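You operate a simulated robot arm through the tools that you are given. There is no shell and no other tool. Be economical: measure what you need, move in short steps, check, and stop when the job is done.

The job below is to be done with a simulated two-armed robot. You get a single attempt, and the scene is never put back.

JOB
Shut the laundry drawer. Then take the round brush and put it on top of the thin parcel. Then close the corner shelf drawer. Then put the cream cup on the red folder. Then open the basin cabinet drawer.

Only the result counts: the job must be done as asked and must still hold three seconds after the hand-in. Knocking over, shifting, dropping, spilling or breaking anything else fails it.

ROBOT AND FRAMES
Two 6-joint arms with fingered hands on one trunk, on a base that drives. Base frame: it is fixed to the floor where the robot stands at the start and does not move with it; the origin is under the middle of the robot, x ahead of it, y to its left, z up. Units: mm, degrees, N and s.
The left shoulder is at the start at [70, 191, 795], the right one opposite. Places, roughly: laundry drawer [1000, 100, 200]; corner shelf drawer [1900, -2700, 500]; basin cabinet drawer [-300, 2800, 700]; round brush [1750, -1500, 1000]; thin parcel [-1750, -500, 750]; cream cup [-3000, 2250, 1250]; red folder [-2250, -250, 1500]. Payload 4.7 kg a hand.
The tool frame of a hand sits at the grasp point between the pads (the TCP): z along the fingers, y along the line on which they close. The tips reach 36 mm beyond it. Largest opening 120 mm; the body of the gripper starts 42 mm behind the TCP. The gripper is a hand of 5 fingers: y runs from the thumb to the fingers, the wrist lies at [-18, -113, -198] in the tool frame, and closing takes about 1.5 s.
Orientation is that of the tool frame in the base frame, as a unit quaternion [w, x, y, z]. With the fingers straight down and the wrist toward the robot, the tool's x, y and z point along [0, 1, 0], [1, 0, 0] and [0, 0, -1] of the base frame.

CONTROLS
- The arms move only by the tool jog_arm. It takes "left_increments", "right_increments" or both (then of equal length, played together; a hand with none holds still); each is a list that holds one entry, the list of rows, each a list of 7 numbers: the shift along the tool's x, y, z in mm, then the turn, a rotation vector about the tool's x, y, z in degrees, then the finger opening in mm, from 0 to 120. In form: [[[dx, dy, dz, rx, ry, rz, jaw], ...]]. A call has 1 to 10 rows; each row shifts and turns the commanded pose from where the row before left it, along the tool's axes as they then stand. Rows are played at 5 a second. More than 50 mm and 8.6 degrees between two rows, or a gripper value outside its range, and nothing of the call is played. A pose out of reach is approached as far as the arm can. The call stops where the force on the tool passes 40 N (or 10 N more than at its start, if that is more) or the arm is blocked; 0.2 s more then pass. The fingers move at their own pace (about 45 mm/s each) and stop on an object; they squeeze with about 28 N. The grip force told is the motor's: it shows also when the fingers shut on nothing. Time passes only in rows, and 0.2 s behind the last, so rows that do not move let the fingers close. It gives the time, the measured TCP pose, the force on the tool (base axes), the opening and the grip force at its end, in the units of the frame above (readings bear some noise).
- Cameras (640 x 400 px; columns grow to the right, rows downward): "scene" is now at [134.2, 5, 1013.4]; the picture's right is [0.07, -1.00, 0.00], its down [-0.66, -0.05, -0.75] and it looks along [0.75, 0.05, -0.66] (base axes); focal length 261 px, centre (320, 200). "left" rides on the left gripper at [-73, -91, -143] in its tool frame; the picture's right is [-0.80, -0.28, 0.53], its down [0.53, -0.73, 0.42] and it looks along [0.27, 0.62, 0.74] (tool axes); focal length 234 px, centre (320, 200). "right" rides on the right gripper at [73, -91, -143] in its tool frame; the picture's right is [-0.80, 0.28, -0.53], its down [-0.53, -0.73, 0.42] and it looks along [-0.27, 0.62, 0.74] (tool axes); focal length 234 px, centre (320, 200). There is no depth. A picture from a camera that has moved, and an enlarged one, comes with that camera's place and axes in the base frame and with its lens.
- camera(camera): a new picture of that camera. The clock stands still meanwhile.
- lift_body(by): slides the trunk up (or, below 0, down) by that many mm; the arms and the scene camera ride with it, the base frame stays. It gives what a move gives, with no picture.
- roll_base(legs): drives the robot by 1 to 6 legs, each [ahead, left, turn to the left] in mm, mm and degrees, along the robot's own axes; the way and the turn of a leg run together, so that a leg with both is an arc; at most 1500 mm and 180 degrees a leg. The arms and the cameras ride along, it lands a little off, and it stops where it bumps. It gives what a move gives.
- grasp_type(shape, hand): the hand has 5 fingers and takes this shape, open, in about a second: jaw (thumb against the fingers, like two jaws); tri (thumb and two fingers); tip (a fingertip pinch); poke (one finger out to press); point (the index stretched); flat (the hand flat); cup (the hand cupped); fist (a fist). The gripper value then closes the fingers along that shape, each until it touches; the sizes above hold for jaw. It gives what a move gives, with no picture.
- aim_head(pan, tilt): turns the head with the scene camera to pan (to the left, within 86 degrees either way) and tilt (down, from -29 to 69), counted from straight ahead of the robot. It gives what a move gives.
- close_up(camera, box): a new picture of the part [left, top, right, bottom] of that camera's present view, enlarged. The clock stands still meanwhile.
- hand_in(): hands the job in; it is judged then, once.

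Go step by step. Nothing tells you exact positions but the pictures and the camera data: compare them with the known pose of the tool, close in by small moves and look again before you grip or let go. The budget is 165 turns and 118 pictures, counting those below and the enlarged ones. Unless the task says otherwise, let go and move clear before handing in.

The tools are called after "Request:" as a command line: name --argument value ..., lists and objects as JSON in quotes. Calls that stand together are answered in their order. jog_arm: Moves the arms, as the interface text tells. Its arguments: {"type":"object","properties":{"left_increments":{"type":"array","items":{"type":"array","items":{"type":"array","items":{"type":"number"}}}},"right_increments":{"type":"array","items":{"type":"array","items":{"type":"array","items":{"type":"number"}}}}},"required":[]} The other tools are called the same way: lift_body (by) slides the trunk up or down; grasp_type (shape, hand) gives the hand a shape; roll_base (legs) drives the base; aim_head (pan, tilt) turns the head that bears the scene camera; camera (camera) takes a picture; close_up (camera, box) takes an enlarged picture of a part of a camera's view; hand_in () hands the job in.

At the start:

```text
time: 0.0
left_tool_pos: [668.3, 237.2, 563.5]
left_tcp_rot: [0.001, 0.707, 0.707, 0.001]
left_contact_force: [0.6, 0.6, 0.4]
left_width: 119.7
left_grip_force: 0.0
left_shape: jaw
right_tool_pos: [684.1, -265.7, 555.7]
right_tcp_rot: [0.0, 0.707, 0.707, 0.001]
right_contact_force: [0.2, 0.7, 0.1]
right_width: 119.7
right_grip_force: 0.1
right_shape: jaw
trunk travel left (down, up): [-272.0, 668.0]
robot x, y, heading: [-4.5, -4.5, -0.1]
head pan, tilt: [4.2, 41.6]
```

scene: 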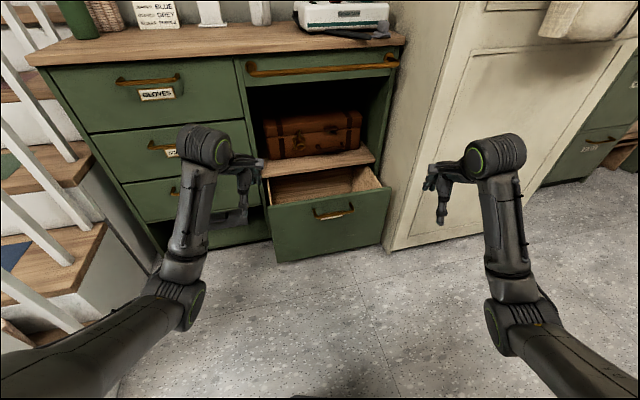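
right: 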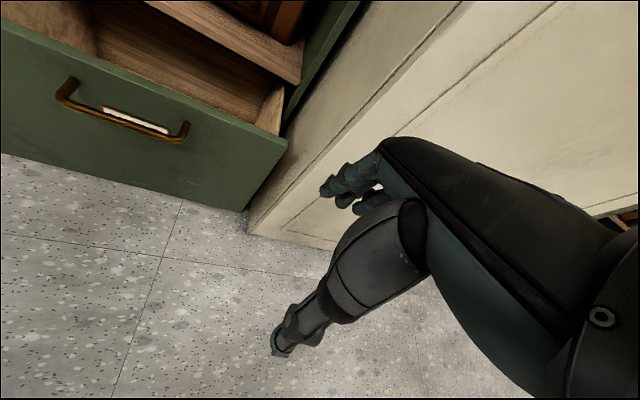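
left: 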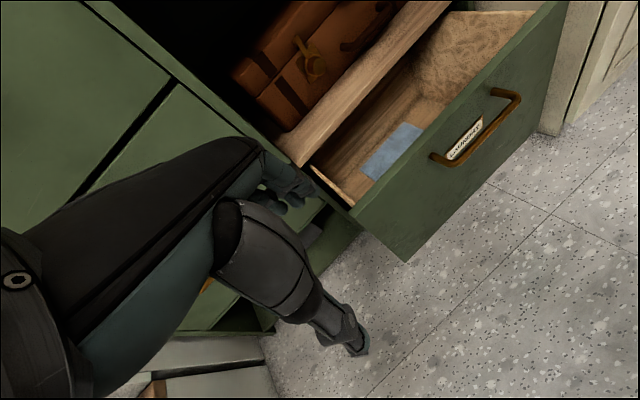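

The laundry drawer stands open in front, with its face at about x=850, z 80–400 and its handle near [822, 4, 350]. I'll make a left fist, lower the trunk and shift the left hand inward to push on the face.

Request:
grasp_type --shape "fist" --hand "left"

Request:
lift_body --by -215

Request:
jog_arm --left_increments '[[[-40, 0, 0, 0, 0, 0, 0], [-40, 0, 0, 0, 0, 0, 0], [-30, 0, 0, 0, 0, 0, 0]]]'

Request:
camera --camera "scene"

```text
time: 0.9
left_tool_pos: [667.2, 237.4, 564.0]
left_tcp_rot: [0.0, 0.707, 0.707, -0.001]
left_contact_force: [0.0, 0.5, -0.3]
left_width: 0.0
left_grip_force: 0.0
left_shape: fist
right_tool_pos: [684.8, -264.6, 556.4]
right_tcp_rot: [0.0, 0.708, 0.707, -0.001]
right_contact_force: [0.1, 0.3, -0.3]
right_width: 119.2
right_grip_force: 0.0
right_shape: jaw
trunk travel left (down, up): [-272.0, 668.0]
robot x, y, heading: [2.1, -1.3, -0.2]
head pan, tilt: [4.2, 41.6]
```

```text
time: 3.2
left_tool_pos: [666.4, 236.6, 348.1]
left_tcp_rot: [0.0, 0.707, 0.707, 0.0]
left_contact_force: [-0.2, -0.5, -0.5]
left_width: 0.0
left_grip_force: 0.1
left_shape: fist
right_tool_pos: [684.8, -264.6, 341.1]
right_tcp_rot: [0.0, 0.707, 0.707, 0.0]
right_contact_force: [0.2, 0.0, -0.3]
right_width: 119.3
right_grip_force: 0.0
right_shape: jaw
trunk travel left (down, up): [-57.0, 883.0]
robot x, y, heading: [-2.6, 1.3, -0.0]
head pan, tilt: [4.2, 41.6]
```

```text
time: 4.0
left_tool_pos: [667.2, 128.2, 349.7]
left_tcp_rot: [0.0, 0.708, 0.707, -0.001]
left_contact_force: [-0.4, -0.6, 0.3]
left_width: 0.0
left_grip_force: 0.1
left_shape: fist
right_tool_pos: [684.4, -264.9, 340.7]
right_tcp_rot: [0.0, 0.707, 0.707, 0.0]
right_contact_force: [0.1, 0.3, -0.2]
right_width: 119.4
right_grip_force: 0.0
right_shape: jaw
trunk travel left (down, up): [-57.0, 883.0]
robot x, y, heading: [-2.9, -0.0, 0.2]
head pan, tilt: [4.2, 41.6]
```

```text
114 pictures are left
camera scene: at [134.1, 5.1, 798.4], right [0.07, -1.0, 0.0], down [-0.66, -0.05, -0.75], along [0.75, 0.06, -0.66], focal length 261 px, centre (320, 200)
```

scene: 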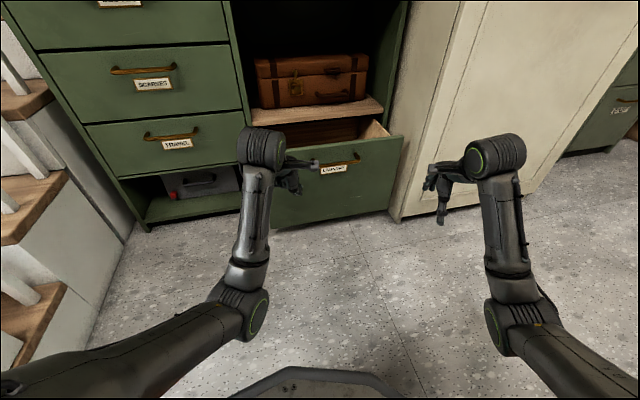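

The fist is in front of the drawer face, left of the handle. I'll push forward with the arm first.

Request:
jog_arm --left_increments '[[[0, 35, 0, 0, 0, 0, 0], [0, 35, 0, 0, 0, 0, 0], [0, 35, 0, 0, 0, 0, 0], [0, 35, 0, 0, 0, 0, 0], [0, 35, 0, 0, 0, 0, 0], [0, 35, 0, 0, 0, 0, 0], [0, 35, 0, 0, 0, 0, 0]]]'

Request:
camera --camera "scene"

```text
time: 5.6
left_tool_pos: [911.4, 133.7, 349.9]
left_tcp_rot: [-0.001, 0.705, 0.71, 0.0]
left_contact_force: [-8.8, 25.4, 2.9]
left_width: 114.4
left_grip_force: 0.0
left_shape: fist
right_tool_pos: [685.0, -262.1, 341.5]
right_tcp_rot: [0.0, 0.706, 0.708, -0.001]
right_contact_force: [0.4, -0.9, 0.5]
right_width: 119.6
right_grip_force: 0.0
right_shape: jaw
trunk travel left (down, up): [-57.0, 883.0]
robot x, y, heading: [-1.9, 1.1, 0.1]
head pan, tilt: [4.2, 41.6]
```

```text
113 pictures are left
camera scene: at [133.7, 6.4, 798.5], right [0.08, -1.0, 0.0], down [-0.66, -0.05, -0.75], along [0.75, 0.06, -0.66], focal length 261 px, centre (320, 200)
```

scene: 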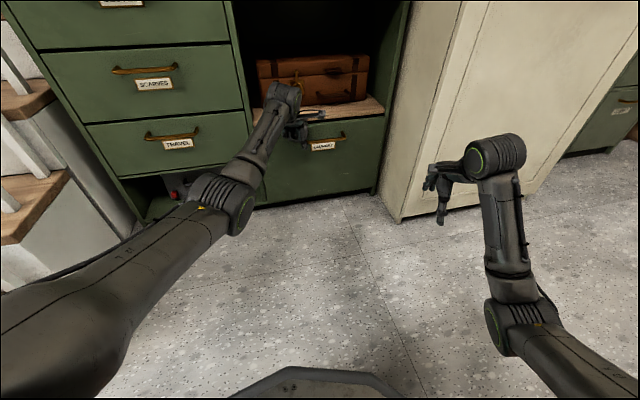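

The drawer moved in a good way. The left hand feels a side force, so I'll look closer.

Request:
close_up --camera "scene" --box '[200, 60, 420, 220]'

Request:
camera --camera "left"

```text
2.50 times, centred on (310, 140) of scene
camera zoom: at [133.7, 6.4, 798.5], right [0.08, -1.0, 0.0], down [-0.66, -0.05, -0.75], along [0.75, 0.06, -0.66], focal length 653 px, centre (345, 350)
```

zoom: 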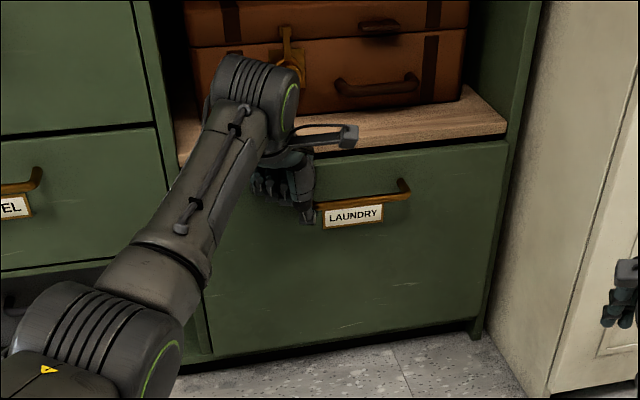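

```text
111 pictures are left
camera left: at [820.3, 60.2, 492.4], right [-0.27, -0.8, -0.53], down [-0.74, 0.53, -0.42], along [0.62, 0.27, -0.74], focal length 234 px, centre (320, 200)
```

left: 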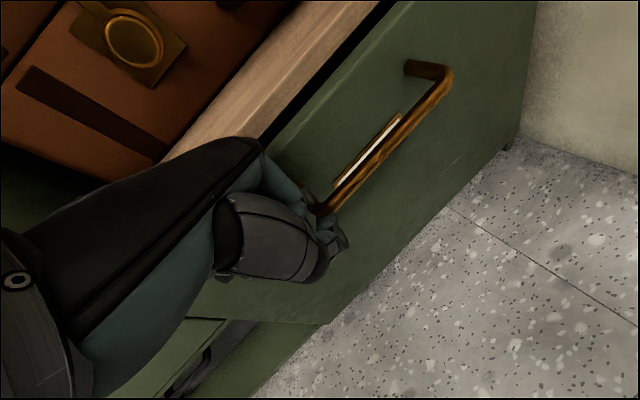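

The thumb sits beside the handle's left end. I'll ease back slightly, move left, and push again until it resists.

Request:
jog_arm --left_increments '[[[20, 0, 0, 0, 0, 0, 0], [30, -20, 0, 0, 0, 0, 0], [0, 10, 0, 0, 0, 0, 0], [0, 15, 0, 0, 0, 0, 0], [0, 15, 0, 0, 0, 0, 0], [0, 15, 0, 0, 0, 0, 0], [0, 15, 0, 0, 0, 0, 0], [0, 15, 0, 0, 0, 0, 0], [0, 15, 0, 0, 0, 0, 0]]]'

Request:
camera --camera "scene"

```text
time: 6.6
left_tool_pos: [914.7, 175.3, 348.6]
left_tcp_rot: [-0.002, 0.707, 0.707, -0.004]
left_contact_force: [-8.3, -2.2, 3.5]
left_width: 114.2
left_grip_force: 0.1
left_shape: fist
right_tool_pos: [683.9, -265.4, 341.2]
right_tcp_rot: [-0.001, 0.707, 0.707, 0.0]
right_contact_force: [0.9, -0.7, 0.6]
right_width: 119.5
right_grip_force: 0.0
right_shape: jaw
trunk travel left (down, up): [-57.0, 883.0]
robot x, y, heading: [0.0, -1.0, 0.1]
head pan, tilt: [4.2, 41.6]
stopped in row 5 (left hand): the force on the tool passed its limit (the readings are from after the stop); the commanded pose is now the measured one
```

```text
110 pictures are left
camera scene: at [133.1, 4.7, 798.6], right [0.07, -1.0, 0.0], down [-0.66, -0.05, -0.75], along [0.75, 0.06, -0.66], focal length 261 px, centre (320, 200)
```

scene: 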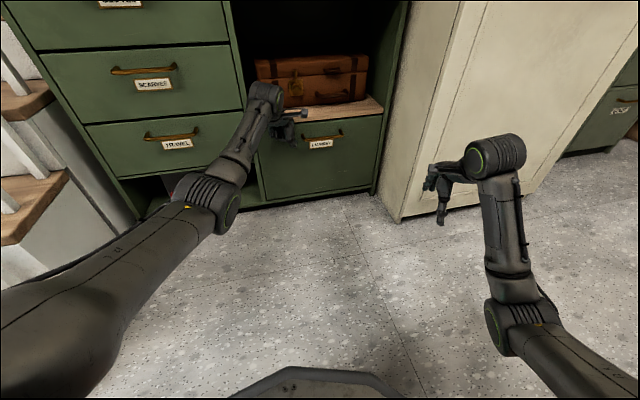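

The drawer now looks flush and the push met a hard stop. I'll push once more to confirm, then back off.

Request:
jog_arm --left_increments '[[[0, 10, 0, 0, 0, 0, 0], [0, 10, 0, 0, 0, 0, 0], [0, 10, 0, 0, 0, 0, 0], [0, 10, 0, 0, 0, 0, 0], [0, 10, 0, 0, 0, 0, 0]]]'

Request:
jog_arm --left_increments '[[[0, -40, 0, 0, 0, 0, 0], [0, -40, 0, 0, 0, 0, 0], [0, -40, 0, 0, 0, 0, 0], [0, -40, 0, 0, 0, 0, 0], [0, -40, 0, 0, 0, 0, 0], [0, -40, 0, 0, 0, 0, 0]]]'

Request:
close_up --camera "scene" --box '[160, 60, 440, 235]'

```text
time: 6.9
left_tool_pos: [913.6, 175.1, 348.7]
left_tcp_rot: [-0.002, 0.707, 0.707, -0.006]
left_contact_force: [-13.9, -2.4, 7.0]
left_width: 114.0
left_grip_force: 0.0
left_shape: fist
right_tool_pos: [682.6, -265.3, 340.5]
right_tcp_rot: [0.0, 0.706, 0.708, 0.0]
right_contact_force: [-0.8, -0.6, -0.2]
right_width: 119.5
right_grip_force: 0.2
right_shape: jaw
trunk travel left (down, up): [-57.0, 883.0]
robot x, y, heading: [-3.8, 1.7, -0.2]
head pan, tilt: [4.2, 41.6]
stopped in row 1 (left hand): the force on the tool passed its limit (the readings are from after the stop); the commanded pose is now the measured one
```

```text
time: 8.3
left_tool_pos: [674.4, 174.3, 348.2]
left_tcp_rot: [-0.003, 0.707, 0.707, -0.006]
left_contact_force: [0.5, -0.1, 0.8]
left_width: 114.2
left_grip_force: 0.1
left_shape: fist
right_tool_pos: [683.2, -265.1, 340.3]
right_tcp_rot: [-0.001, 0.706, 0.708, -0.001]
right_contact_force: [0.0, 0.3, -0.6]
right_width: 119.5
right_grip_force: 0.1
right_shape: jaw
trunk travel left (down, up): [-57.0, 883.0]
robot x, y, heading: [-0.4, 1.1, 0.1]
head pan, tilt: [4.2, 41.6]
```

```text
2.29 times, centred on (300, 148) of scene
camera zoom: at [133.6, 4.9, 798.5], right [0.07, -1.0, 0.0], down [-0.66, -0.05, -0.75], along [0.75, 0.06, -0.66], focal length 597 px, centre (366, 320)
```

zoom: 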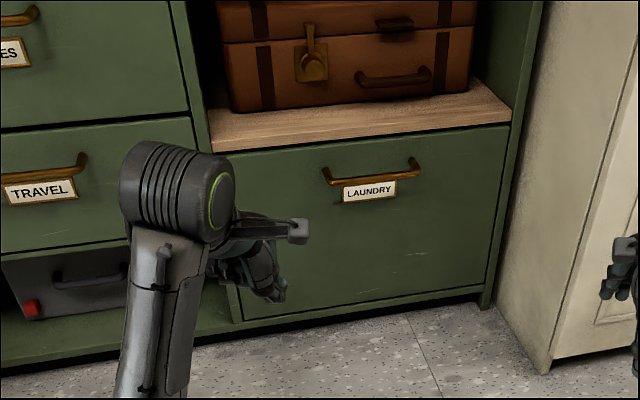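

The laundry drawer is flush. Next I'll raise the trunk and look round for the route to the brush.

Request:
lift_body --by 415

Request:
aim_head --pan -45 --tilt 20

Request:
camera --camera "scene"

Request:
aim_head --pan -86 --tilt 20

Request:
camera --camera "scene"

Request:
aim_head --pan 70 --tilt 20

Request:
camera --camera "scene"

```text
refused: 415 is not a number from -400 to 400
```

```text
time: 9.5
left_tool_pos: [675.7, 174.0, 350.3]
left_tcp_rot: [-0.003, 0.707, 0.707, -0.007]
left_contact_force: [1.0, -0.3, -0.4]
left_width: 114.4
left_grip_force: 0.1
left_shape: fist
right_tool_pos: [683.8, -265.6, 340.1]
right_tcp_rot: [-0.001, 0.707, 0.707, -0.001]
right_contact_force: [-0.2, 0.6, 0.1]
right_width: 119.6
right_grip_force: 0.1
right_shape: jaw
trunk travel left (down, up): [-57.0, 883.0]
robot x, y, heading: [2.5, 0.1, -0.1]
head pan, tilt: [-45.0, 20.0]
```

```text
108 pictures are left
camera scene: at [115.9, -67.0, 832.1], right [-0.71, -0.71, 0.0], down [-0.24, 0.24, -0.94], along [0.67, -0.66, -0.34], focal length 261 px, centre (320, 200)
```

scene: 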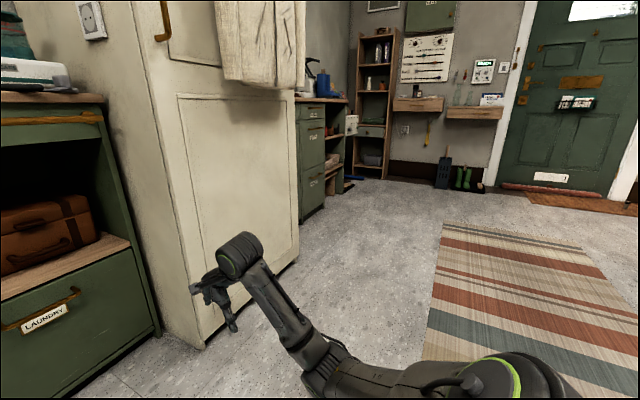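

```text
time: 10.6
left_tool_pos: [675.5, 174.4, 349.4]
left_tcp_rot: [-0.003, 0.707, 0.707, -0.006]
left_contact_force: [-0.2, -0.2, 0.8]
left_width: 114.2
left_grip_force: 0.0
left_shape: fist
right_tool_pos: [683.3, -265.0, 341.0]
right_tcp_rot: [0.0, 0.707, 0.708, -0.001]
right_contact_force: [0.0, 0.1, -0.9]
right_width: 119.8
right_grip_force: 0.1
right_shape: jaw
trunk travel left (down, up): [-57.0, 883.0]
robot x, y, heading: [-1.1, 0.5, -0.2]
head pan, tilt: [-85.9, 20.0]
```

```text
107 pictures are left
camera scene: at [56.7, -94.2, 832.2], right [-1.0, -0.07, 0.0], down [-0.03, 0.34, -0.94], along [0.07, -0.94, -0.34], focal length 261 px, centre (320, 200)
```

scene: 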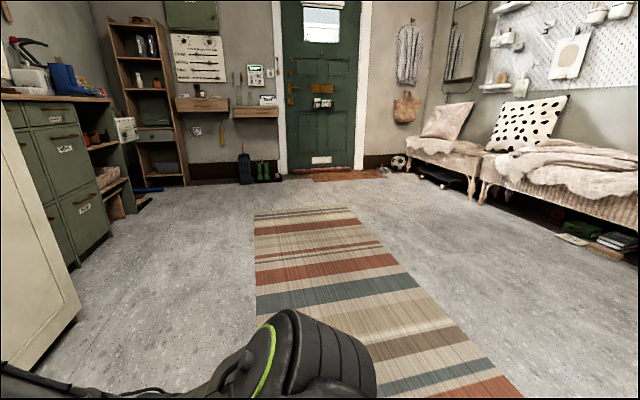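

```text
time: 13.0
left_tool_pos: [675.5, 176.1, 349.2]
left_tcp_rot: [-0.003, 0.707, 0.707, -0.007]
left_contact_force: [0.7, 0.6, 0.4]
left_width: 114.5
left_grip_force: 0.0
left_shape: fist
right_tool_pos: [683.1, -264.9, 340.9]
right_tcp_rot: [0.0, 0.707, 0.707, 0.0]
right_contact_force: [-0.3, -0.5, -0.2]
right_width: 119.7
right_grip_force: 0.0
right_shape: jaw
trunk travel left (down, up): [-57.0, 883.0]
robot x, y, heading: [-0.6, -0.8, 0.2]
head pan, tilt: [70.0, 20.0]
```

```text
106 pictures are left
camera scene: at [81.7, 86.2, 832.2], right [0.94, -0.34, 0.0], down [-0.12, -0.32, -0.94], along [0.32, 0.88, -0.34], focal length 261 px, centre (320, 200)
```

scene: 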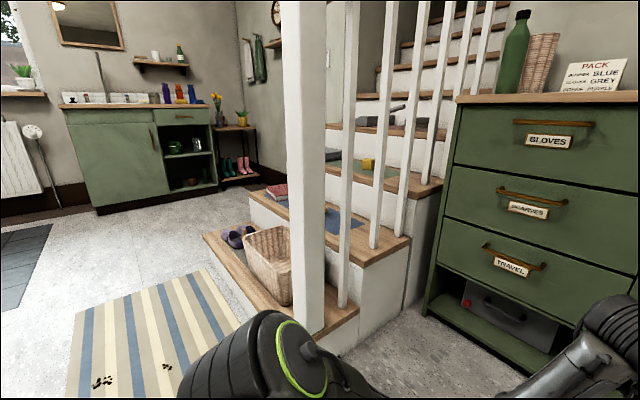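

The brush should be on the green workbench beyond the white cupboard. I'll raise the trunk, reshape the left hand and drive sideways to the right.

Request:
lift_body --by 400

Request:
grasp_type --shape "jaw" --hand "left"

Request:
aim_head --pan 0 --tilt 20

Request:
roll_base --legs '[[-50, -1450, 0]]'

Request:
camera --camera "scene"

```text
time: 16.8
left_tool_pos: [675.6, 176.2, 748.8]
left_tcp_rot: [-0.003, 0.707, 0.707, -0.007]
left_contact_force: [0.6, 0.3, -0.1]
left_width: 114.2
left_grip_force: 0.1
left_shape: fist
right_tool_pos: [683.1, -264.7, 740.3]
right_tcp_rot: [0.0, 0.708, 0.706, -0.001]
right_contact_force: [-0.6, -0.2, -0.2]
right_width: 119.7
right_grip_force: 0.0
right_shape: jaw
trunk travel left (down, up): [-457.0, 483.0]
robot x, y, heading: [0.6, 1.4, 0.2]
head pan, tilt: [70.0, 20.0]
```

```text
time: 17.7
left_tool_pos: [675.8, 175.6, 749.2]
left_tcp_rot: [-0.003, 0.706, 0.708, -0.006]
left_contact_force: [0.3, -0.3, 0.8]
left_width: 119.6
left_grip_force: 0.0
left_shape: jaw
right_tool_pos: [683.8, -264.6, 739.6]
right_tcp_rot: [-0.001, 0.707, 0.707, -0.001]
right_contact_force: [0.1, -0.7, 0.9]
right_width: 119.7
right_grip_force: 0.1
right_shape: jaw
trunk travel left (down, up): [-457.0, 483.0]
robot x, y, heading: [3.5, -2.4, 0.2]
head pan, tilt: [70.0, 20.0]
```

```text
time: 19.1
left_tool_pos: [675.7, 175.8, 749.8]
left_tcp_rot: [-0.003, 0.707, 0.707, -0.006]
left_contact_force: [0.2, 0.4, -0.7]
left_width: 119.5
left_grip_force: 0.0
left_shape: jaw
right_tool_pos: [684.8, -265.2, 740.1]
right_tcp_rot: [-0.001, 0.707, 0.707, 0.0]
right_contact_force: [0.0, 0.2, 0.6]
right_width: 119.5
right_grip_force: 0.1
right_shape: jaw
trunk travel left (down, up): [-457.0, 483.0]
robot x, y, heading: [-5.0, 0.3, 0.2]
head pan, tilt: [0.0, 20.0]
```

```text
time: 26.3
left_tool_pos: [615.1, -1289.0, 748.8]
left_tcp_rot: [-0.002, 0.715, 0.7, -0.006]
left_contact_force: [0.1, 0.9, 0.6]
left_width: 119.5
left_grip_force: 0.0
left_shape: jaw
right_tool_pos: [613.7, -1730.5, 740.9]
right_tcp_rot: [-0.001, 0.714, 0.7, -0.001]
right_contact_force: [-0.3, 0.0, 0.6]
right_width: 119.7
right_grip_force: 0.1
right_shape: jaw
trunk travel left (down, up): [-457.0, 483.0]
robot x, y, heading: [-62.4, -1450.6, -1.2]
head pan, tilt: [0.0, 20.0]
```

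```text
105 pictures are left
camera scene: at [79.2, -1455.1, 1232.1], right [-0.02, -1.0, 0.0], down [-0.34, 0.01, -0.94], along [0.94, -0.02, -0.34], focal length 261 px, centre (320, 200)
```

scene: 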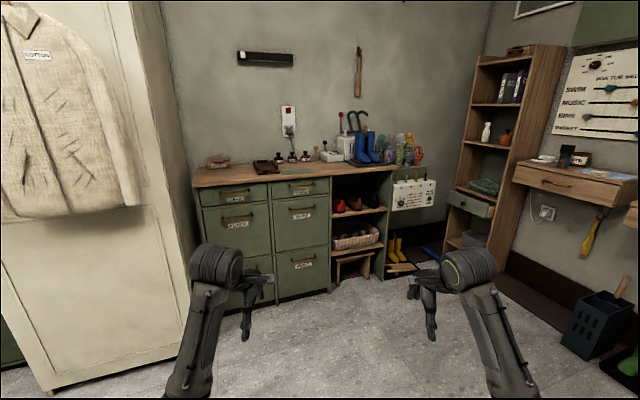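

The workbench is ahead, and the corner shelf with its open drawer is to the right. I'll zoom in on the bench top to find the round brush.

Request:
close_up --camera "scene" --box '[185, 95, 445, 200]'

Request:
close_up --camera "scene" --box '[430, 40, 600, 290]'

```text
2.46 times, centred on (315, 148) of scene
camera zoom: at [79.2, -1455.1, 1232.1], right [-0.02, -1.0, 0.0], down [-0.34, 0.01, -0.94], along [0.94, -0.02, -0.34], focal length 643 px, centre (332, 329)
```

zoom: 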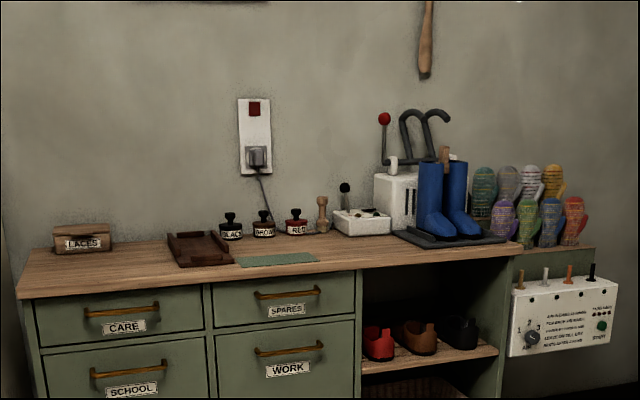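

```text
1.60 times, centred on (515, 165) of scene
camera zoom: at [79.2, -1455.1, 1232.1], right [-0.02, -1.0, 0.0], down [-0.34, 0.01, -0.94], along [0.94, -0.02, -0.34], focal length 418 px, centre (8, 256)
```

zoom: 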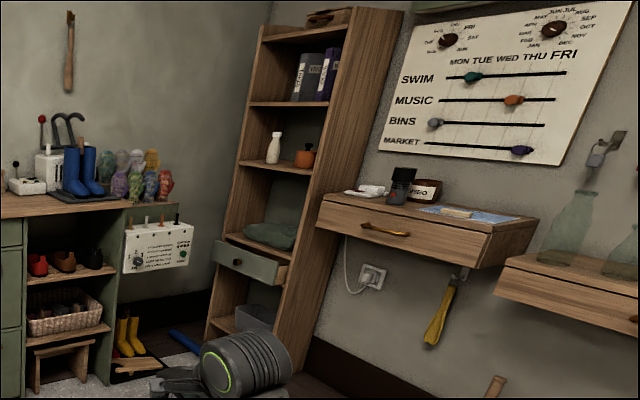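

The small wooden-handled object right of the RED tin on the bench looks like the round brush. I'll raise the trunk, drive closer so the left hand can reach it, and look at it more steeply.

Request:
lift_body --by 200

Request:
roll_base --legs '[[600, -300, 1.2]]'

Request:
aim_head --pan 15 --tilt 30

Request:
camera --camera "scene"

Request:
close_up --camera "scene" --box '[220, 80, 400, 220]'

```text
time: 28.5
left_tool_pos: [616.3, -1291.4, 948.2]
left_tcp_rot: [-0.003, 0.714, 0.7, -0.007]
left_contact_force: [-0.2, 0.2, 0.1]
left_width: 119.6
left_grip_force: 0.0
left_shape: jaw
right_tool_pos: [614.4, -1731.3, 939.9]
right_tcp_rot: [-0.001, 0.715, 0.699, -0.001]
right_contact_force: [0.1, 0.0, -0.7]
right_width: 119.3
right_grip_force: 0.0
right_shape: jaw
trunk travel left (down, up): [-657.0, 283.0]
robot x, y, heading: [-65.6, -1449.5, -1.2]
head pan, tilt: [0.0, 20.0]
```

```text
time: 32.2
left_tool_pos: [1216.3, -1583.4, 950.0]
left_tcp_rot: [-0.003, 0.708, 0.706, -0.007]
left_contact_force: [0.1, -1.1, 0.1]
left_width: 119.9
left_grip_force: 0.1
left_shape: jaw
right_tool_pos: [1223.1, -2022.2, 940.8]
right_tcp_rot: [0.0, 0.707, 0.707, -0.001]
right_contact_force: [0.3, 0.9, -0.4]
right_width: 119.8
right_grip_force: 0.0
right_shape: jaw
trunk travel left (down, up): [-657.0, 283.0]
robot x, y, heading: [539.3, -1754.8, -0.3]
head pan, tilt: [0.0, 20.0]
```

```text
time: 33.0
left_tool_pos: [1215.0, -1582.0, 948.9]
left_tcp_rot: [-0.002, 0.708, 0.706, -0.005]
left_contact_force: [0.2, 0.2, 0.3]
left_width: 119.5
left_grip_force: 0.1
left_shape: jaw
right_tool_pos: [1223.2, -2024.1, 941.1]
right_tcp_rot: [0.0, 0.707, 0.707, -0.001]
right_contact_force: [-0.4, 0.8, 0.2]
right_width: 119.4
right_grip_force: 0.0
right_shape: jaw
trunk travel left (down, up): [-657.0, 283.0]
robot x, y, heading: [541.5, -1754.3, -0.1]
head pan, tilt: [15.0, 30.0]
```

```text
102 pictures are left
camera scene: at [677.3, -1734.3, 1416.2], right [0.26, -0.97, 0.0], down [-0.48, -0.13, -0.87], along [0.84, 0.22, -0.5], focal length 261 px, centre (320, 200)
```

scene: 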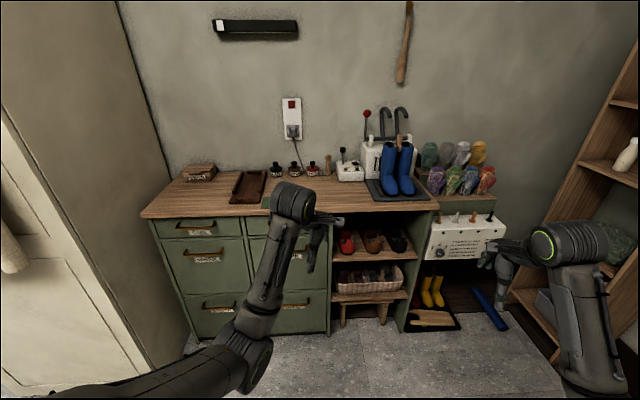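

```text
2.86 times, centred on (310, 150) of scene
camera zoom: at [677.3, -1734.3, 1416.2], right [0.26, -0.97, 0.0], down [-0.48, -0.13, -0.87], along [0.84, 0.22, -0.5], focal length 746 px, centre (349, 343)
```

zoom: 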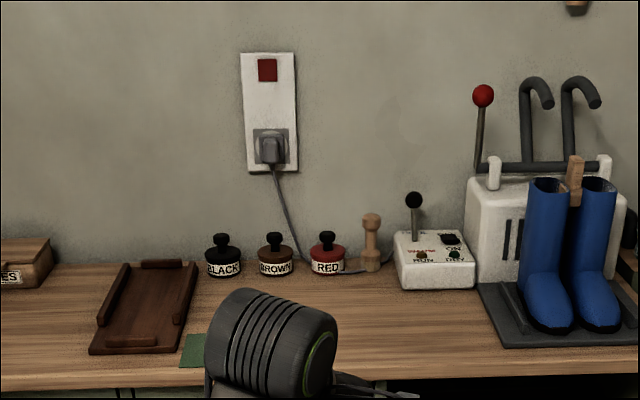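

Triangulated, the brush stands at about [1836, -1466], base z≈875 and top ≈980, with the RED tin to its left and a white box to its right. I'll raise both hands and drive so it comes within left-hand reach.

Request:
jog_arm --left_increments '[[[0, 0, -40, 0, 0, 0, 120], [0, 0, -40, 0, 0, 0, 120], [0, 0, -40, 0, 0, 0, 120], [0, 0, -30, 0, 0, 0, 120], [0, 0, 0, 0, 0, 0, 120]]]' --right_increments '[[[0, 0, -45, 0, 0, 0, 120], [0, 0, -45, 0, 0, 0, 120], [0, 0, -45, 0, 0, 0, 120], [0, 0, -45, 0, 0, 0, 120], [0, 0, -45, 0, 0, 0, 120]]]'

Request:
roll_base --legs '[[400, -10, 0.3]]'

Request:
aim_head --pan 20 --tilt 45

Request:
camera --camera "scene"

Request:
camera --camera "left"

```text
time: 34.2
left_tool_pos: [1289.6, -1578.0, 1048.1]
left_tcp_rot: [-0.001, 0.709, 0.705, -0.006]
left_contact_force: [-0.6, -0.4, 0.3]
left_width: 119.6
left_grip_force: 0.2
left_shape: jaw
left hand out of reach, approached as far as the arm can: row 1, 2, 3, 4
right_tool_pos: [1292.9, -2058.5, 1124.6]
right_tcp_rot: [-0.001, 0.707, 0.707, 0.0]
right_contact_force: [-0.5, 0.0, -0.4]
right_width: 119.7
right_grip_force: 0.1
right_shape: jaw
right hand out of reach, approached as far as the arm can: row 2, 3, 4, 5
trunk travel left (down, up): [-657.0, 283.0]
robot x, y, heading: [539.1, -1755.8, -0.4]
head pan, tilt: [15.0, 30.0]
```

```text
time: 36.7
left_tool_pos: [1689.8, -1583.6, 1048.2]
left_tcp_rot: [-0.001, 0.706, 0.708, -0.006]
left_contact_force: [0.8, 0.3, -0.4]
left_width: 119.9
left_grip_force: 0.1
left_shape: jaw
right_tool_pos: [1698.4, -2065.0, 1123.3]
right_tcp_rot: [0.0, 0.705, 0.709, 0.001]
right_contact_force: [0.0, -0.1, 0.0]
right_width: 119.8
right_grip_force: 0.0
right_shape: jaw
trunk travel left (down, up): [-657.0, 283.0]
robot x, y, heading: [944.8, -1768.8, -0.0]
head pan, tilt: [15.0, 30.0]
```

```text
time: 37.5
left_tool_pos: [1689.6, -1583.1, 1047.9]
left_tcp_rot: [-0.002, 0.706, 0.708, -0.006]
left_contact_force: [1.0, -0.2, 0.3]
left_width: 119.8
left_grip_force: 0.1
left_shape: jaw
right_tool_pos: [1696.9, -2064.6, 1123.7]
right_tcp_rot: [0.0, 0.705, 0.71, 0.0]
right_contact_force: [0.4, 0.3, -0.6]
right_width: 119.7
right_grip_force: 0.1
right_shape: jaw
trunk travel left (down, up): [-657.0, 283.0]
robot x, y, heading: [939.8, -1765.4, 0.4]
head pan, tilt: [20.0, 45.0]
```

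```text
100 pictures are left
camera scene: at [1069.1, -1738.6, 1393.5], right [0.35, -0.94, 0.0], down [-0.66, -0.24, -0.71], along [0.66, 0.24, -0.71], focal length 261 px, centre (320, 200)
```

scene: 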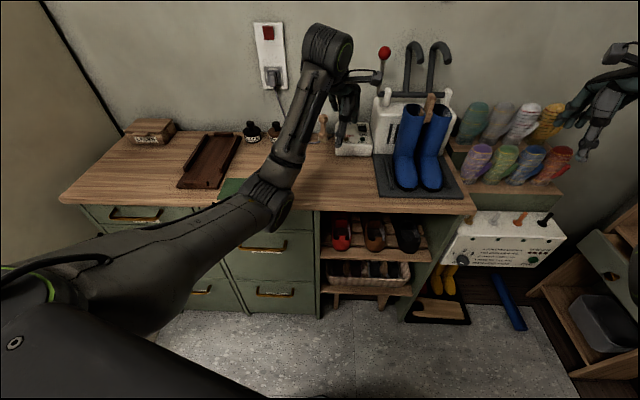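

```text
99 pictures are left
camera left: at [1599.7, -1654.6, 1193.4], right [-0.28, -0.81, -0.52], down [-0.74, 0.53, -0.42], along [0.61, 0.26, -0.75], focal length 234 px, centre (320, 200)
```

left: 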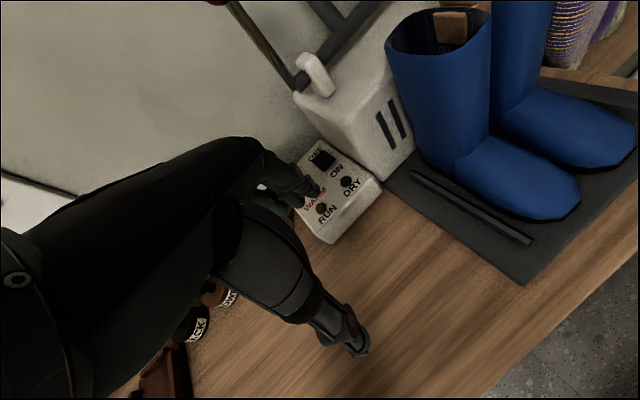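

The hand hides part of the view, so I'll zoom on the brush from the head camera.

Request:
close_up --camera "scene" --box '[230, 90, 390, 190]'

```text
4.00 times, centred on (310, 140) of scene
camera zoom: at [1069.1, -1738.6, 1393.5], right [0.35, -0.94, 0.0], down [-0.66, -0.24, -0.71], along [0.66, 0.24, -0.71], focal length 1044 px, centre (360, 440)
```

zoom: 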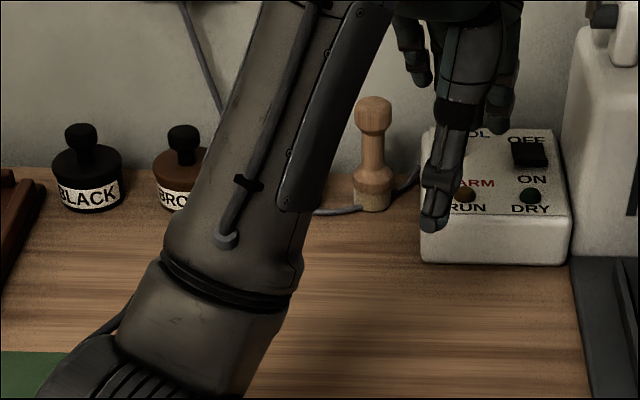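

The brush is at [1838, -1471], with its knob (about 32 mm) at z 942–974 and the wall only about 35 mm behind it. I'll grip it across y with the hand tilted forward, so I turn the left hand -90° about its axis and then tilt it while still clear.

Request:
jog_arm --left_increments '[[[40, 0, 0, 0, 0, 0, 120], [40, 0, 0, 0, 0, 0, 120], [20, 0, 0, 0, 0, -8.5, 120], [0, 0, 0, 0, 0, -8.5, 120], [0, 0, 0, 0, 0, -8.5, 120], [0, 0, 0, 0, 0, -8.5, 120], [0, 0, 0, 0, 0, -8.5, 120], [0, 0, 0, 0, 0, -8.5, 120], [0, 0, 0, 0, 0, -8.5, 120], [0, 0, 0, 0, 0, -8.5, 120]]]'

Request:
jog_arm --left_increments '[[[0, 0, 0, 0, 0, -8.5, 120], [0, 0, 0, 0, 0, -8.5, 120], [0, 0, 0, 0, 0, -5, 120], [0, 0, 0, 0, -8.5, 0, 120], [0, 0, 0, 0, -8.5, 0, 120], [0, 0, 0, 0, -8.5, 0, 120], [0, 0, 0, 0, -8.5, 0, 120], [0, 0, 0, 0, -8.5, 0, 120], [0, 0, 0, 0, 0, 0, 120]]]'

Request:
camera --camera "scene"

```text
time: 39.7
left_tool_pos: [1765.3, -1472.3, 1009.5]
left_tcp_rot: [-0.004, 0.19, 0.982, -0.004]
left_contact_force: [-0.4, -0.2, 0.6]
left_width: 119.4
left_grip_force: 0.1
left_shape: jaw
left hand out of reach, approached as far as the arm can: row 4, 5, 6, 7, 8, 9, 10
right_tool_pos: [1697.1, -2064.4, 1122.9]
right_tcp_rot: [-0.001, 0.706, 0.709, 0.0]
right_contact_force: [0.2, -0.4, -0.4]
right_width: 119.8
right_grip_force: 0.0
right_shape: jaw
trunk travel left (down, up): [-657.0, 283.0]
robot x, y, heading: [944.4, -1763.5, 0.3]
head pan, tilt: [20.0, 45.0]
```

```text
time: 41.7
left_tool_pos: [1777.4, -1472.0, 1006.7]
left_tcp_rot: [0.359, -0.003, 0.933, -0.003]
left_contact_force: [1.1, 0.1, 0.1]
left_width: 119.9
left_grip_force: 0.0
left_shape: jaw
left hand out of reach, approached as far as the arm can: row 1, 2
right_tool_pos: [1697.6, -2064.4, 1123.3]
right_tcp_rot: [-0.001, 0.705, 0.709, 0.001]
right_contact_force: [-0.3, 0.0, -0.6]
right_width: 119.6
right_grip_force: 0.0
right_shape: jaw
trunk travel left (down, up): [-657.0, 283.0]
robot x, y, heading: [945.9, -1765.3, 0.5]
head pan, tilt: [20.0, 45.0]
```

```text
97 pictures are left
camera scene: at [1069.3, -1738.6, 1393.5], right [0.35, -0.94, 0.0], down [-0.66, -0.24, -0.71], along [0.66, 0.24, -0.71], focal length 261 px, centre (320, 200)
```

scene: 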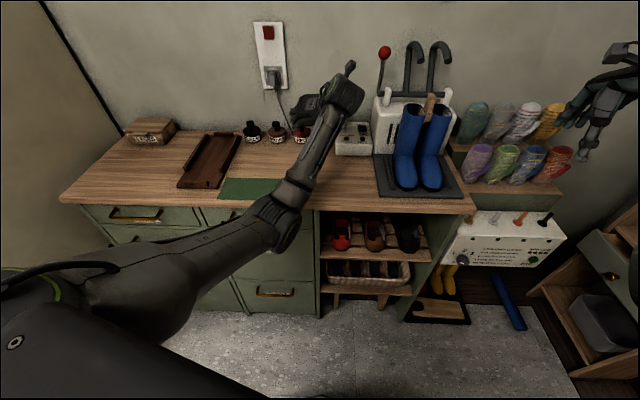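

The hand is oriented as planned at [1777, -1472, 1007]. I'll check the wrist view before going in.

Request:
camera --camera "left"

Request:
close_up --camera "scene" --box '[230, 70, 390, 170]'

```text
96 pictures are left
camera left: at [1735.0, -1561.6, 1162.4], right [0.95, -0.28, 0.15], down [-0.11, -0.74, -0.67], along [0.29, 0.62, -0.73], focal length 234 px, centre (320, 200)
```

left: 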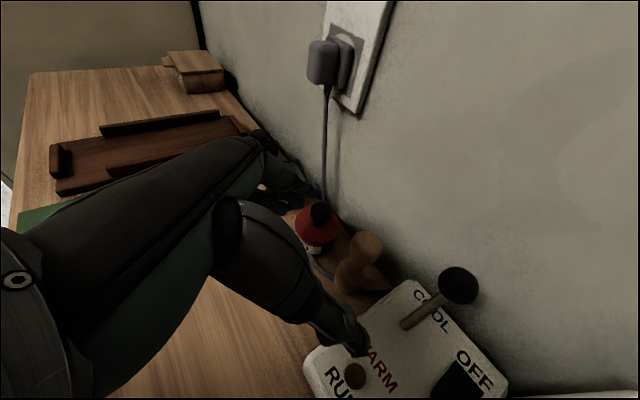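

```text
4.00 times, centred on (310, 120) of scene
camera zoom: at [1069.3, -1738.6, 1393.5], right [0.35, -0.94, 0.0], down [-0.66, -0.24, -0.71], along [0.66, 0.24, -0.71], focal length 1044 px, centre (360, 520)
```

zoom: 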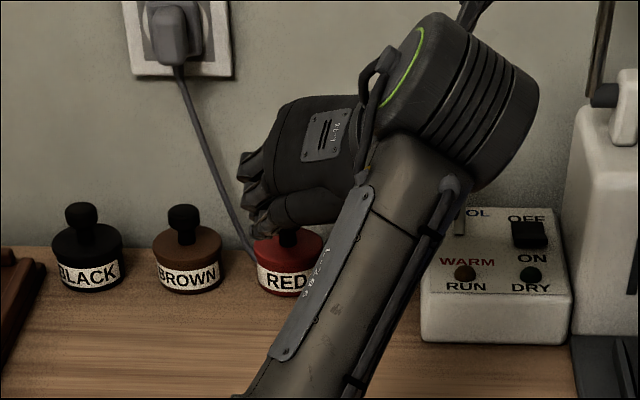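

The knob fits between thumb and fingers along the closing axis. I'll narrow the opening so the fingers miss the red tin and the box, and advance partway along the tool axis.

Request:
jog_arm --left_increments '[[[-16, 0, 0, 0, 0, 0, 66], [0, 2, 0, 0, 0, 0, 66], [0, 0, 0, 0, 0, 0, 66], [0, 0, 15, 0, 0, 0, 66], [0, 0, 15, 0, 0, 0, 66], [0, 0, 5, 0, 0, 0, 66]]]'

Request:
close_up --camera "left" --box '[200, 140, 520, 340]'

Request:
close_up --camera "scene" --box '[230, 70, 390, 170]'

```text
time: 43.1
left_tool_pos: [1811.7, -1469.6, 990.4]
left_tcp_rot: [0.358, -0.002, 0.934, -0.002]
left_contact_force: [0.1, 0.2, 0.2]
left_width: 66.5
left_grip_force: 0.0
left_shape: jaw
right_tool_pos: [1697.1, -2063.7, 1123.2]
right_tcp_rot: [0.0, 0.705, 0.709, 0.001]
right_contact_force: [0.8, 0.0, 0.3]
right_width: 119.6
right_grip_force: 0.0
right_shape: jaw
trunk travel left (down, up): [-657.0, 283.0]
robot x, y, heading: [942.0, -1766.6, 0.5]
head pan, tilt: [20.0, 45.0]
```

```text
2.00 times, centred on (360, 240) of left
camera zoom: at [1770.4, -1559.6, 1146.8], right [0.95, -0.28, 0.15], down [-0.11, -0.74, -0.67], along [0.29, 0.62, -0.73], focal length 468 px, centre (240, 120)
```

zoom: 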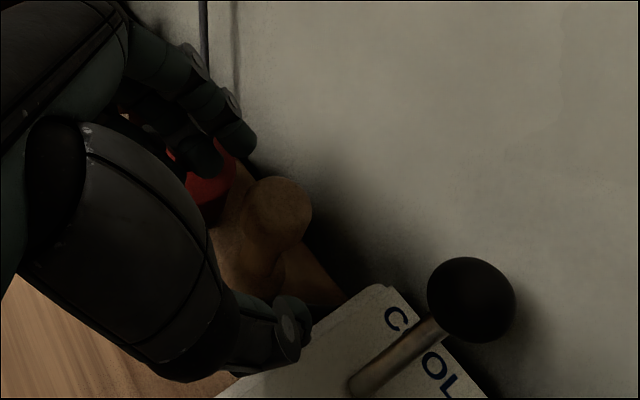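

```text
4.00 times, centred on (310, 120) of scene
camera zoom: at [1069.1, -1738.6, 1393.5], right [0.35, -0.94, 0.0], down [-0.66, -0.24, -0.71], along [0.66, 0.24, -0.71], focal length 1044 px, centre (360, 520)
```

zoom: 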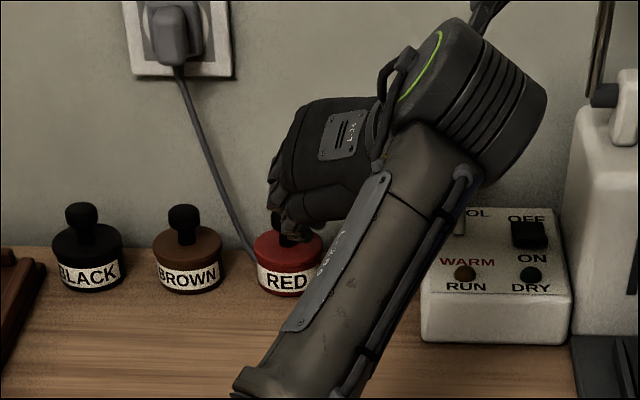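

Thumb and fingers straddle the knob nicely. I'll advance further and check.

Request:
jog_arm --left_increments '[[[0, 0, 12, 0, 0, 0, 66], [0, 0, 12, 0, 0, 0, 66], [0, 0, 10, 0, 0, 0, 66]]]'

Request:
close_up --camera "left" --box '[200, 140, 520, 340]'

```text
time: 43.9
left_tool_pos: [1835.0, -1471.0, 965.1]
left_tcp_rot: [0.357, -0.003, 0.934, -0.002]
left_contact_force: [0.0, 0.0, -0.1]
left_width: 66.5
left_grip_force: 0.1
left_shape: jaw
right_tool_pos: [1698.6, -2063.2, 1123.4]
right_tcp_rot: [0.0, 0.705, 0.709, 0.0]
right_contact_force: [0.4, -0.4, 0.3]
right_width: 119.7
right_grip_force: 0.0
right_shape: jaw
trunk travel left (down, up): [-657.0, 283.0]
robot x, y, heading: [941.0, -1765.2, 0.3]
head pan, tilt: [20.0, 45.0]
```

```text
2.00 times, centred on (360, 240) of left
camera zoom: at [1793.5, -1560.1, 1121.5], right [0.95, -0.28, 0.15], down [-0.11, -0.74, -0.67], along [0.29, 0.62, -0.73], focal length 468 px, centre (240, 120)
```

zoom: 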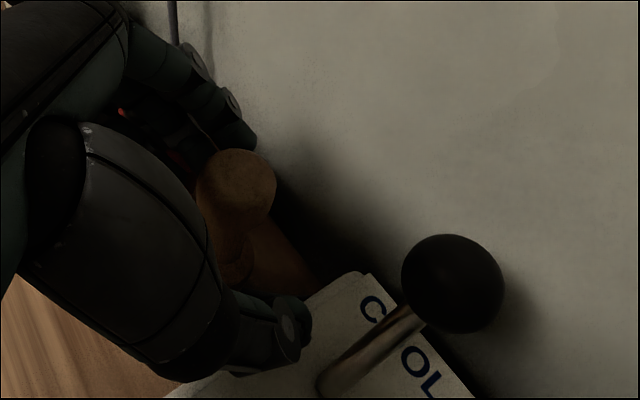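

The knob lies between the pads, so I'll close the fingers.

Request:
jog_arm --left_increments '[[[0, 0, 0, 0, 0, 0, 40], [0, 0, 0, 0, 0, 0, 25], [0, 0, 0, 0, 0, 0, 15], [0, 0, 0, 0, 0, 0, 10], [0, 0, 0, 0, 0, 0, 5], [0, 0, 0, 0, 0, 0, 5], [0, 0, 0, 0, 0, 0, 5]]]'

Request:
close_up --camera "left" --box '[200, 140, 520, 340]'

```text
time: 45.5
left_tool_pos: [1835.9, -1470.7, 965.6]
left_tcp_rot: [0.357, -0.002, 0.934, -0.002]
left_contact_force: [0.6, 0.9, 0.1]
left_width: 20.9
left_grip_force: 27.9
left_shape: jaw
right_tool_pos: [1697.5, -2065.2, 1123.3]
right_tcp_rot: [-0.001, 0.706, 0.709, 0.001]
right_contact_force: [0.1, -0.2, 0.1]
right_width: 119.8
right_grip_force: 0.0
right_shape: jaw
trunk travel left (down, up): [-657.0, 283.0]
robot x, y, heading: [942.6, -1764.4, 0.3]
head pan, tilt: [20.0, 45.0]
```

```text
2.00 times, centred on (360, 240) of left
camera zoom: at [1793.2, -1560.1, 1121.8], right [0.95, -0.28, 0.15], down [-0.11, -0.74, -0.67], along [0.29, 0.62, -0.73], focal length 468 px, centre (240, 120)
```

zoom: 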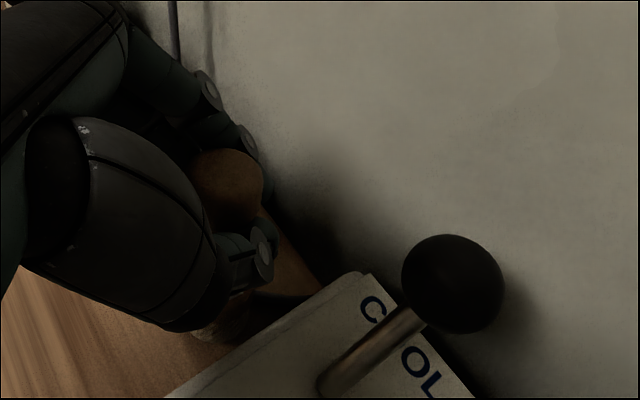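

It grips the neck (21 mm, 28 N). I'll lift with the trunk and check.

Request:
lift_body --by 150

Request:
camera --camera "scene"

Request:
camera --camera "left"

```text
time: 47.2
left_tool_pos: [1835.8, -1469.7, 1114.7]
left_tcp_rot: [0.358, -0.003, 0.934, -0.002]
left_contact_force: [0.2, 0.6, -0.2]
left_width: 21.1
left_grip_force: 28.1
left_shape: jaw
right_tool_pos: [1697.2, -2065.0, 1272.0]
right_tcp_rot: [0.0, 0.705, 0.709, 0.001]
right_contact_force: [-0.2, -0.9, 1.0]
right_width: 119.4
right_grip_force: 0.0
right_shape: jaw
trunk travel left (down, up): [-807.0, 133.0]
robot x, y, heading: [943.2, -1767.1, 0.3]
head pan, tilt: [20.0, 45.0]
```

```text
90 pictures are left
camera scene: at [1069.5, -1738.5, 1543.4], right [0.35, -0.94, 0.0], down [-0.66, -0.24, -0.71], along [0.66, 0.24, -0.71], focal length 261 px, centre (320, 200)
```

scene: 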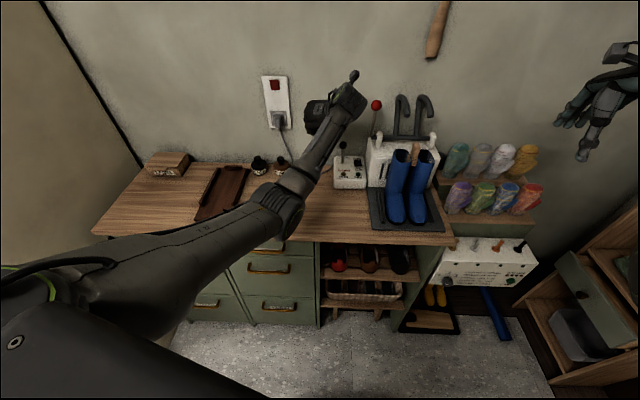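

```text
89 pictures are left
camera left: at [1793.5, -1560.1, 1271.5], right [0.95, -0.28, 0.15], down [-0.11, -0.74, -0.67], along [0.29, 0.62, -0.73], focal length 234 px, centre (320, 200)
```

left: 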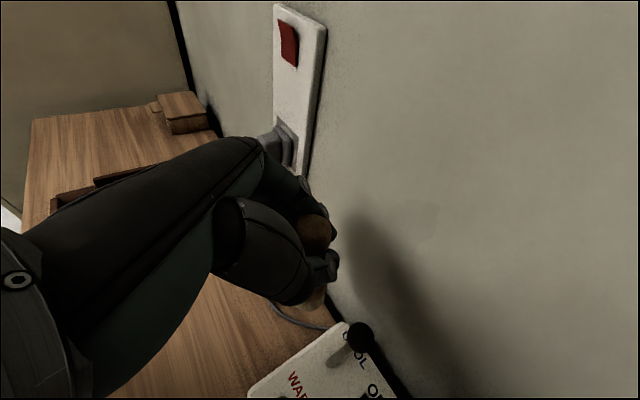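

The brush is held clear. I'll back away to the open floor and turn round to look for the thin parcel.

Request:
roll_base --legs '[[-1100, 0, 0], [0, 450, 0], [0, 0, 179]]'

Request:
aim_head --pan -20 --tilt 20

Request:
camera --camera "scene"

```text
time: 62.5
left_tool_pos: [-1070.2, -1599.3, 1116.8]
left_tcp_rot: [-0.007, 0.934, -0.01, -0.358]
left_contact_force: [-0.9, -0.3, -0.3]
left_width: 21.2
left_grip_force: 28.1
left_shape: jaw
right_tool_pos: [-917.4, -1007.6, 1273.0]
right_tcp_rot: [0.0, -0.7, 0.714, 0.0]
right_contact_force: [0.3, -0.2, 0.4]
right_width: 119.5
right_grip_force: 0.2
right_shape: jaw
trunk travel left (down, up): [-807.0, 133.0]
robot x, y, heading: [-169.2, -1322.9, 178.9]
head pan, tilt: [20.0, 45.0]
```

```text
time: 63.6
left_tool_pos: [-1071.4, -1599.5, 1115.9]
left_tcp_rot: [-0.007, 0.934, -0.009, -0.357]
left_contact_force: [0.0, 0.0, -0.9]
left_width: 21.0
left_grip_force: 28.3
left_shape: jaw
right_tool_pos: [-916.7, -1008.4, 1273.4]
right_tcp_rot: [-0.002, -0.7, 0.714, 0.0]
right_contact_force: [-0.3, 0.4, -0.2]
right_width: 119.9
right_grip_force: 0.2
right_shape: jaw
trunk travel left (down, up): [-807.0, 133.0]
robot x, y, heading: [-172.6, -1325.9, 178.6]
head pan, tilt: [-20.0, 20.0]
```

```text
88 pictures are left
camera scene: at [-307.1, -1292.4, 1582.1], right [0.36, 0.93, 0.0], down [0.32, -0.12, -0.94], along [-0.88, 0.34, -0.34], focal length 261 px, centre (320, 200)
```

scene: 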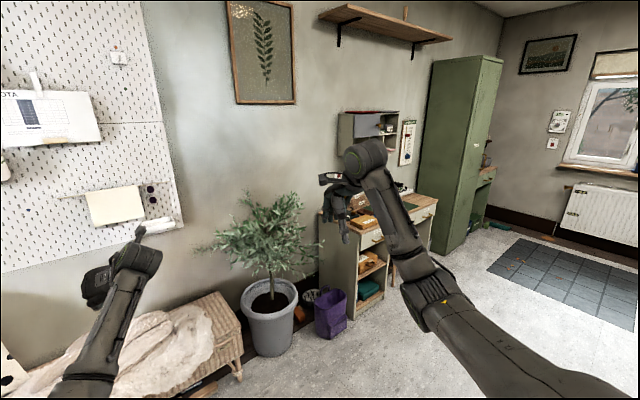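

The desk beside the plant should hold the parcel, with the wall cabinet above it for the red folder. I'll drive closer in front of it and look.

Request:
roll_base --legs '[[200, -1050, 1]]'

Request:
aim_head --pan 10 --tilt 30

Request:
camera --camera "scene"

```text
time: 69.1
left_tool_pos: [-1254.8, -566.6, 1116.2]
left_tcp_rot: [-0.003, 0.934, 0.002, -0.358]
left_contact_force: [-0.5, -0.3, -1.3]
left_width: 20.9
left_grip_force: 27.7
left_shape: jaw
right_tool_pos: [-1117.1, 28.1, 1274.5]
right_tcp_rot: [0.0, 0.709, -0.705, 0.0]
right_contact_force: [0.5, 0.3, 0.0]
right_width: 119.8
right_grip_force: 0.2
right_shape: jaw
trunk travel left (down, up): [-807.0, 133.0]
robot x, y, heading: [-362.0, -269.7, -179.7]
head pan, tilt: [-20.0, 20.0]
```

```text
time: 70.0
left_tool_pos: [-1255.6, -565.7, 1115.0]
left_tcp_rot: [-0.003, 0.934, 0.003, -0.357]
left_contact_force: [-0.2, -0.2, -1.2]
left_width: 21.2
left_grip_force: 27.9
left_shape: jaw
right_tool_pos: [-1116.8, 27.8, 1273.8]
right_tcp_rot: [0.0, 0.709, -0.705, 0.001]
right_contact_force: [0.1, 1.2, -0.3]
right_width: 119.8
right_grip_force: 0.0
right_shape: jaw
trunk travel left (down, up): [-807.0, 133.0]
robot x, y, heading: [-359.5, -270.1, -179.8]
head pan, tilt: [10.0, 30.0]
```

```text
87 pictures are left
camera scene: at [-501.3, -288.3, 1566.1], right [-0.18, 0.98, 0.0], down [0.49, 0.09, -0.87], along [-0.85, -0.15, -0.5], focal length 261 px, centre (320, 200)
```

scene: 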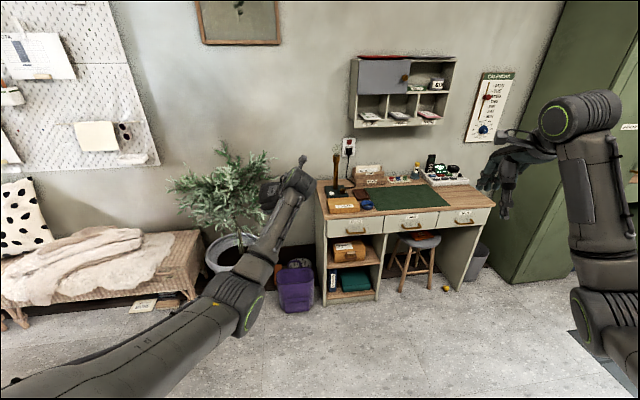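

Request:
close_up --camera "scene" --box '[300, 40, 500, 165]'

Request:
close_up --camera "scene" --box '[310, 145, 480, 245]'

```text
3.20 times, centred on (400, 102) of scene
camera zoom: at [-501.3, -288.3, 1566.1], right [-0.18, 0.98, 0.0], down [0.49, 0.09, -0.87], along [-0.85, -0.15, -0.5], focal length 835 px, centre (64, 512)
```

zoom: 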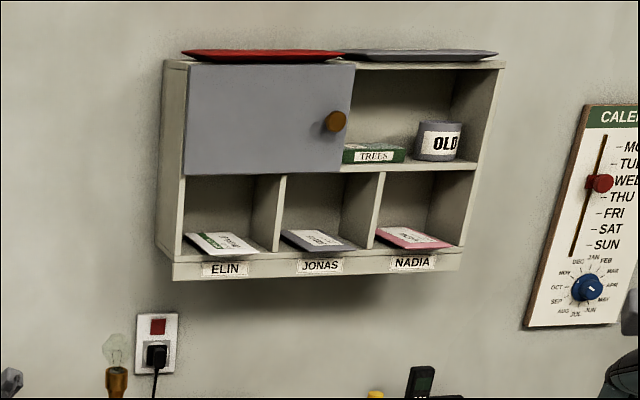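

```text
3.76 times, centred on (395, 195) of scene
camera zoom: at [-501.3, -288.3, 1566.1], right [-0.18, 0.98, 0.0], down [0.49, 0.09, -0.87], along [-0.85, -0.15, -0.5], focal length 983 px, centre (38, 219)
```

zoom: 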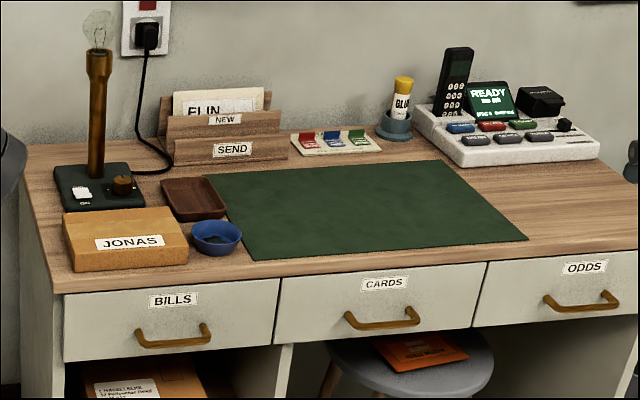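

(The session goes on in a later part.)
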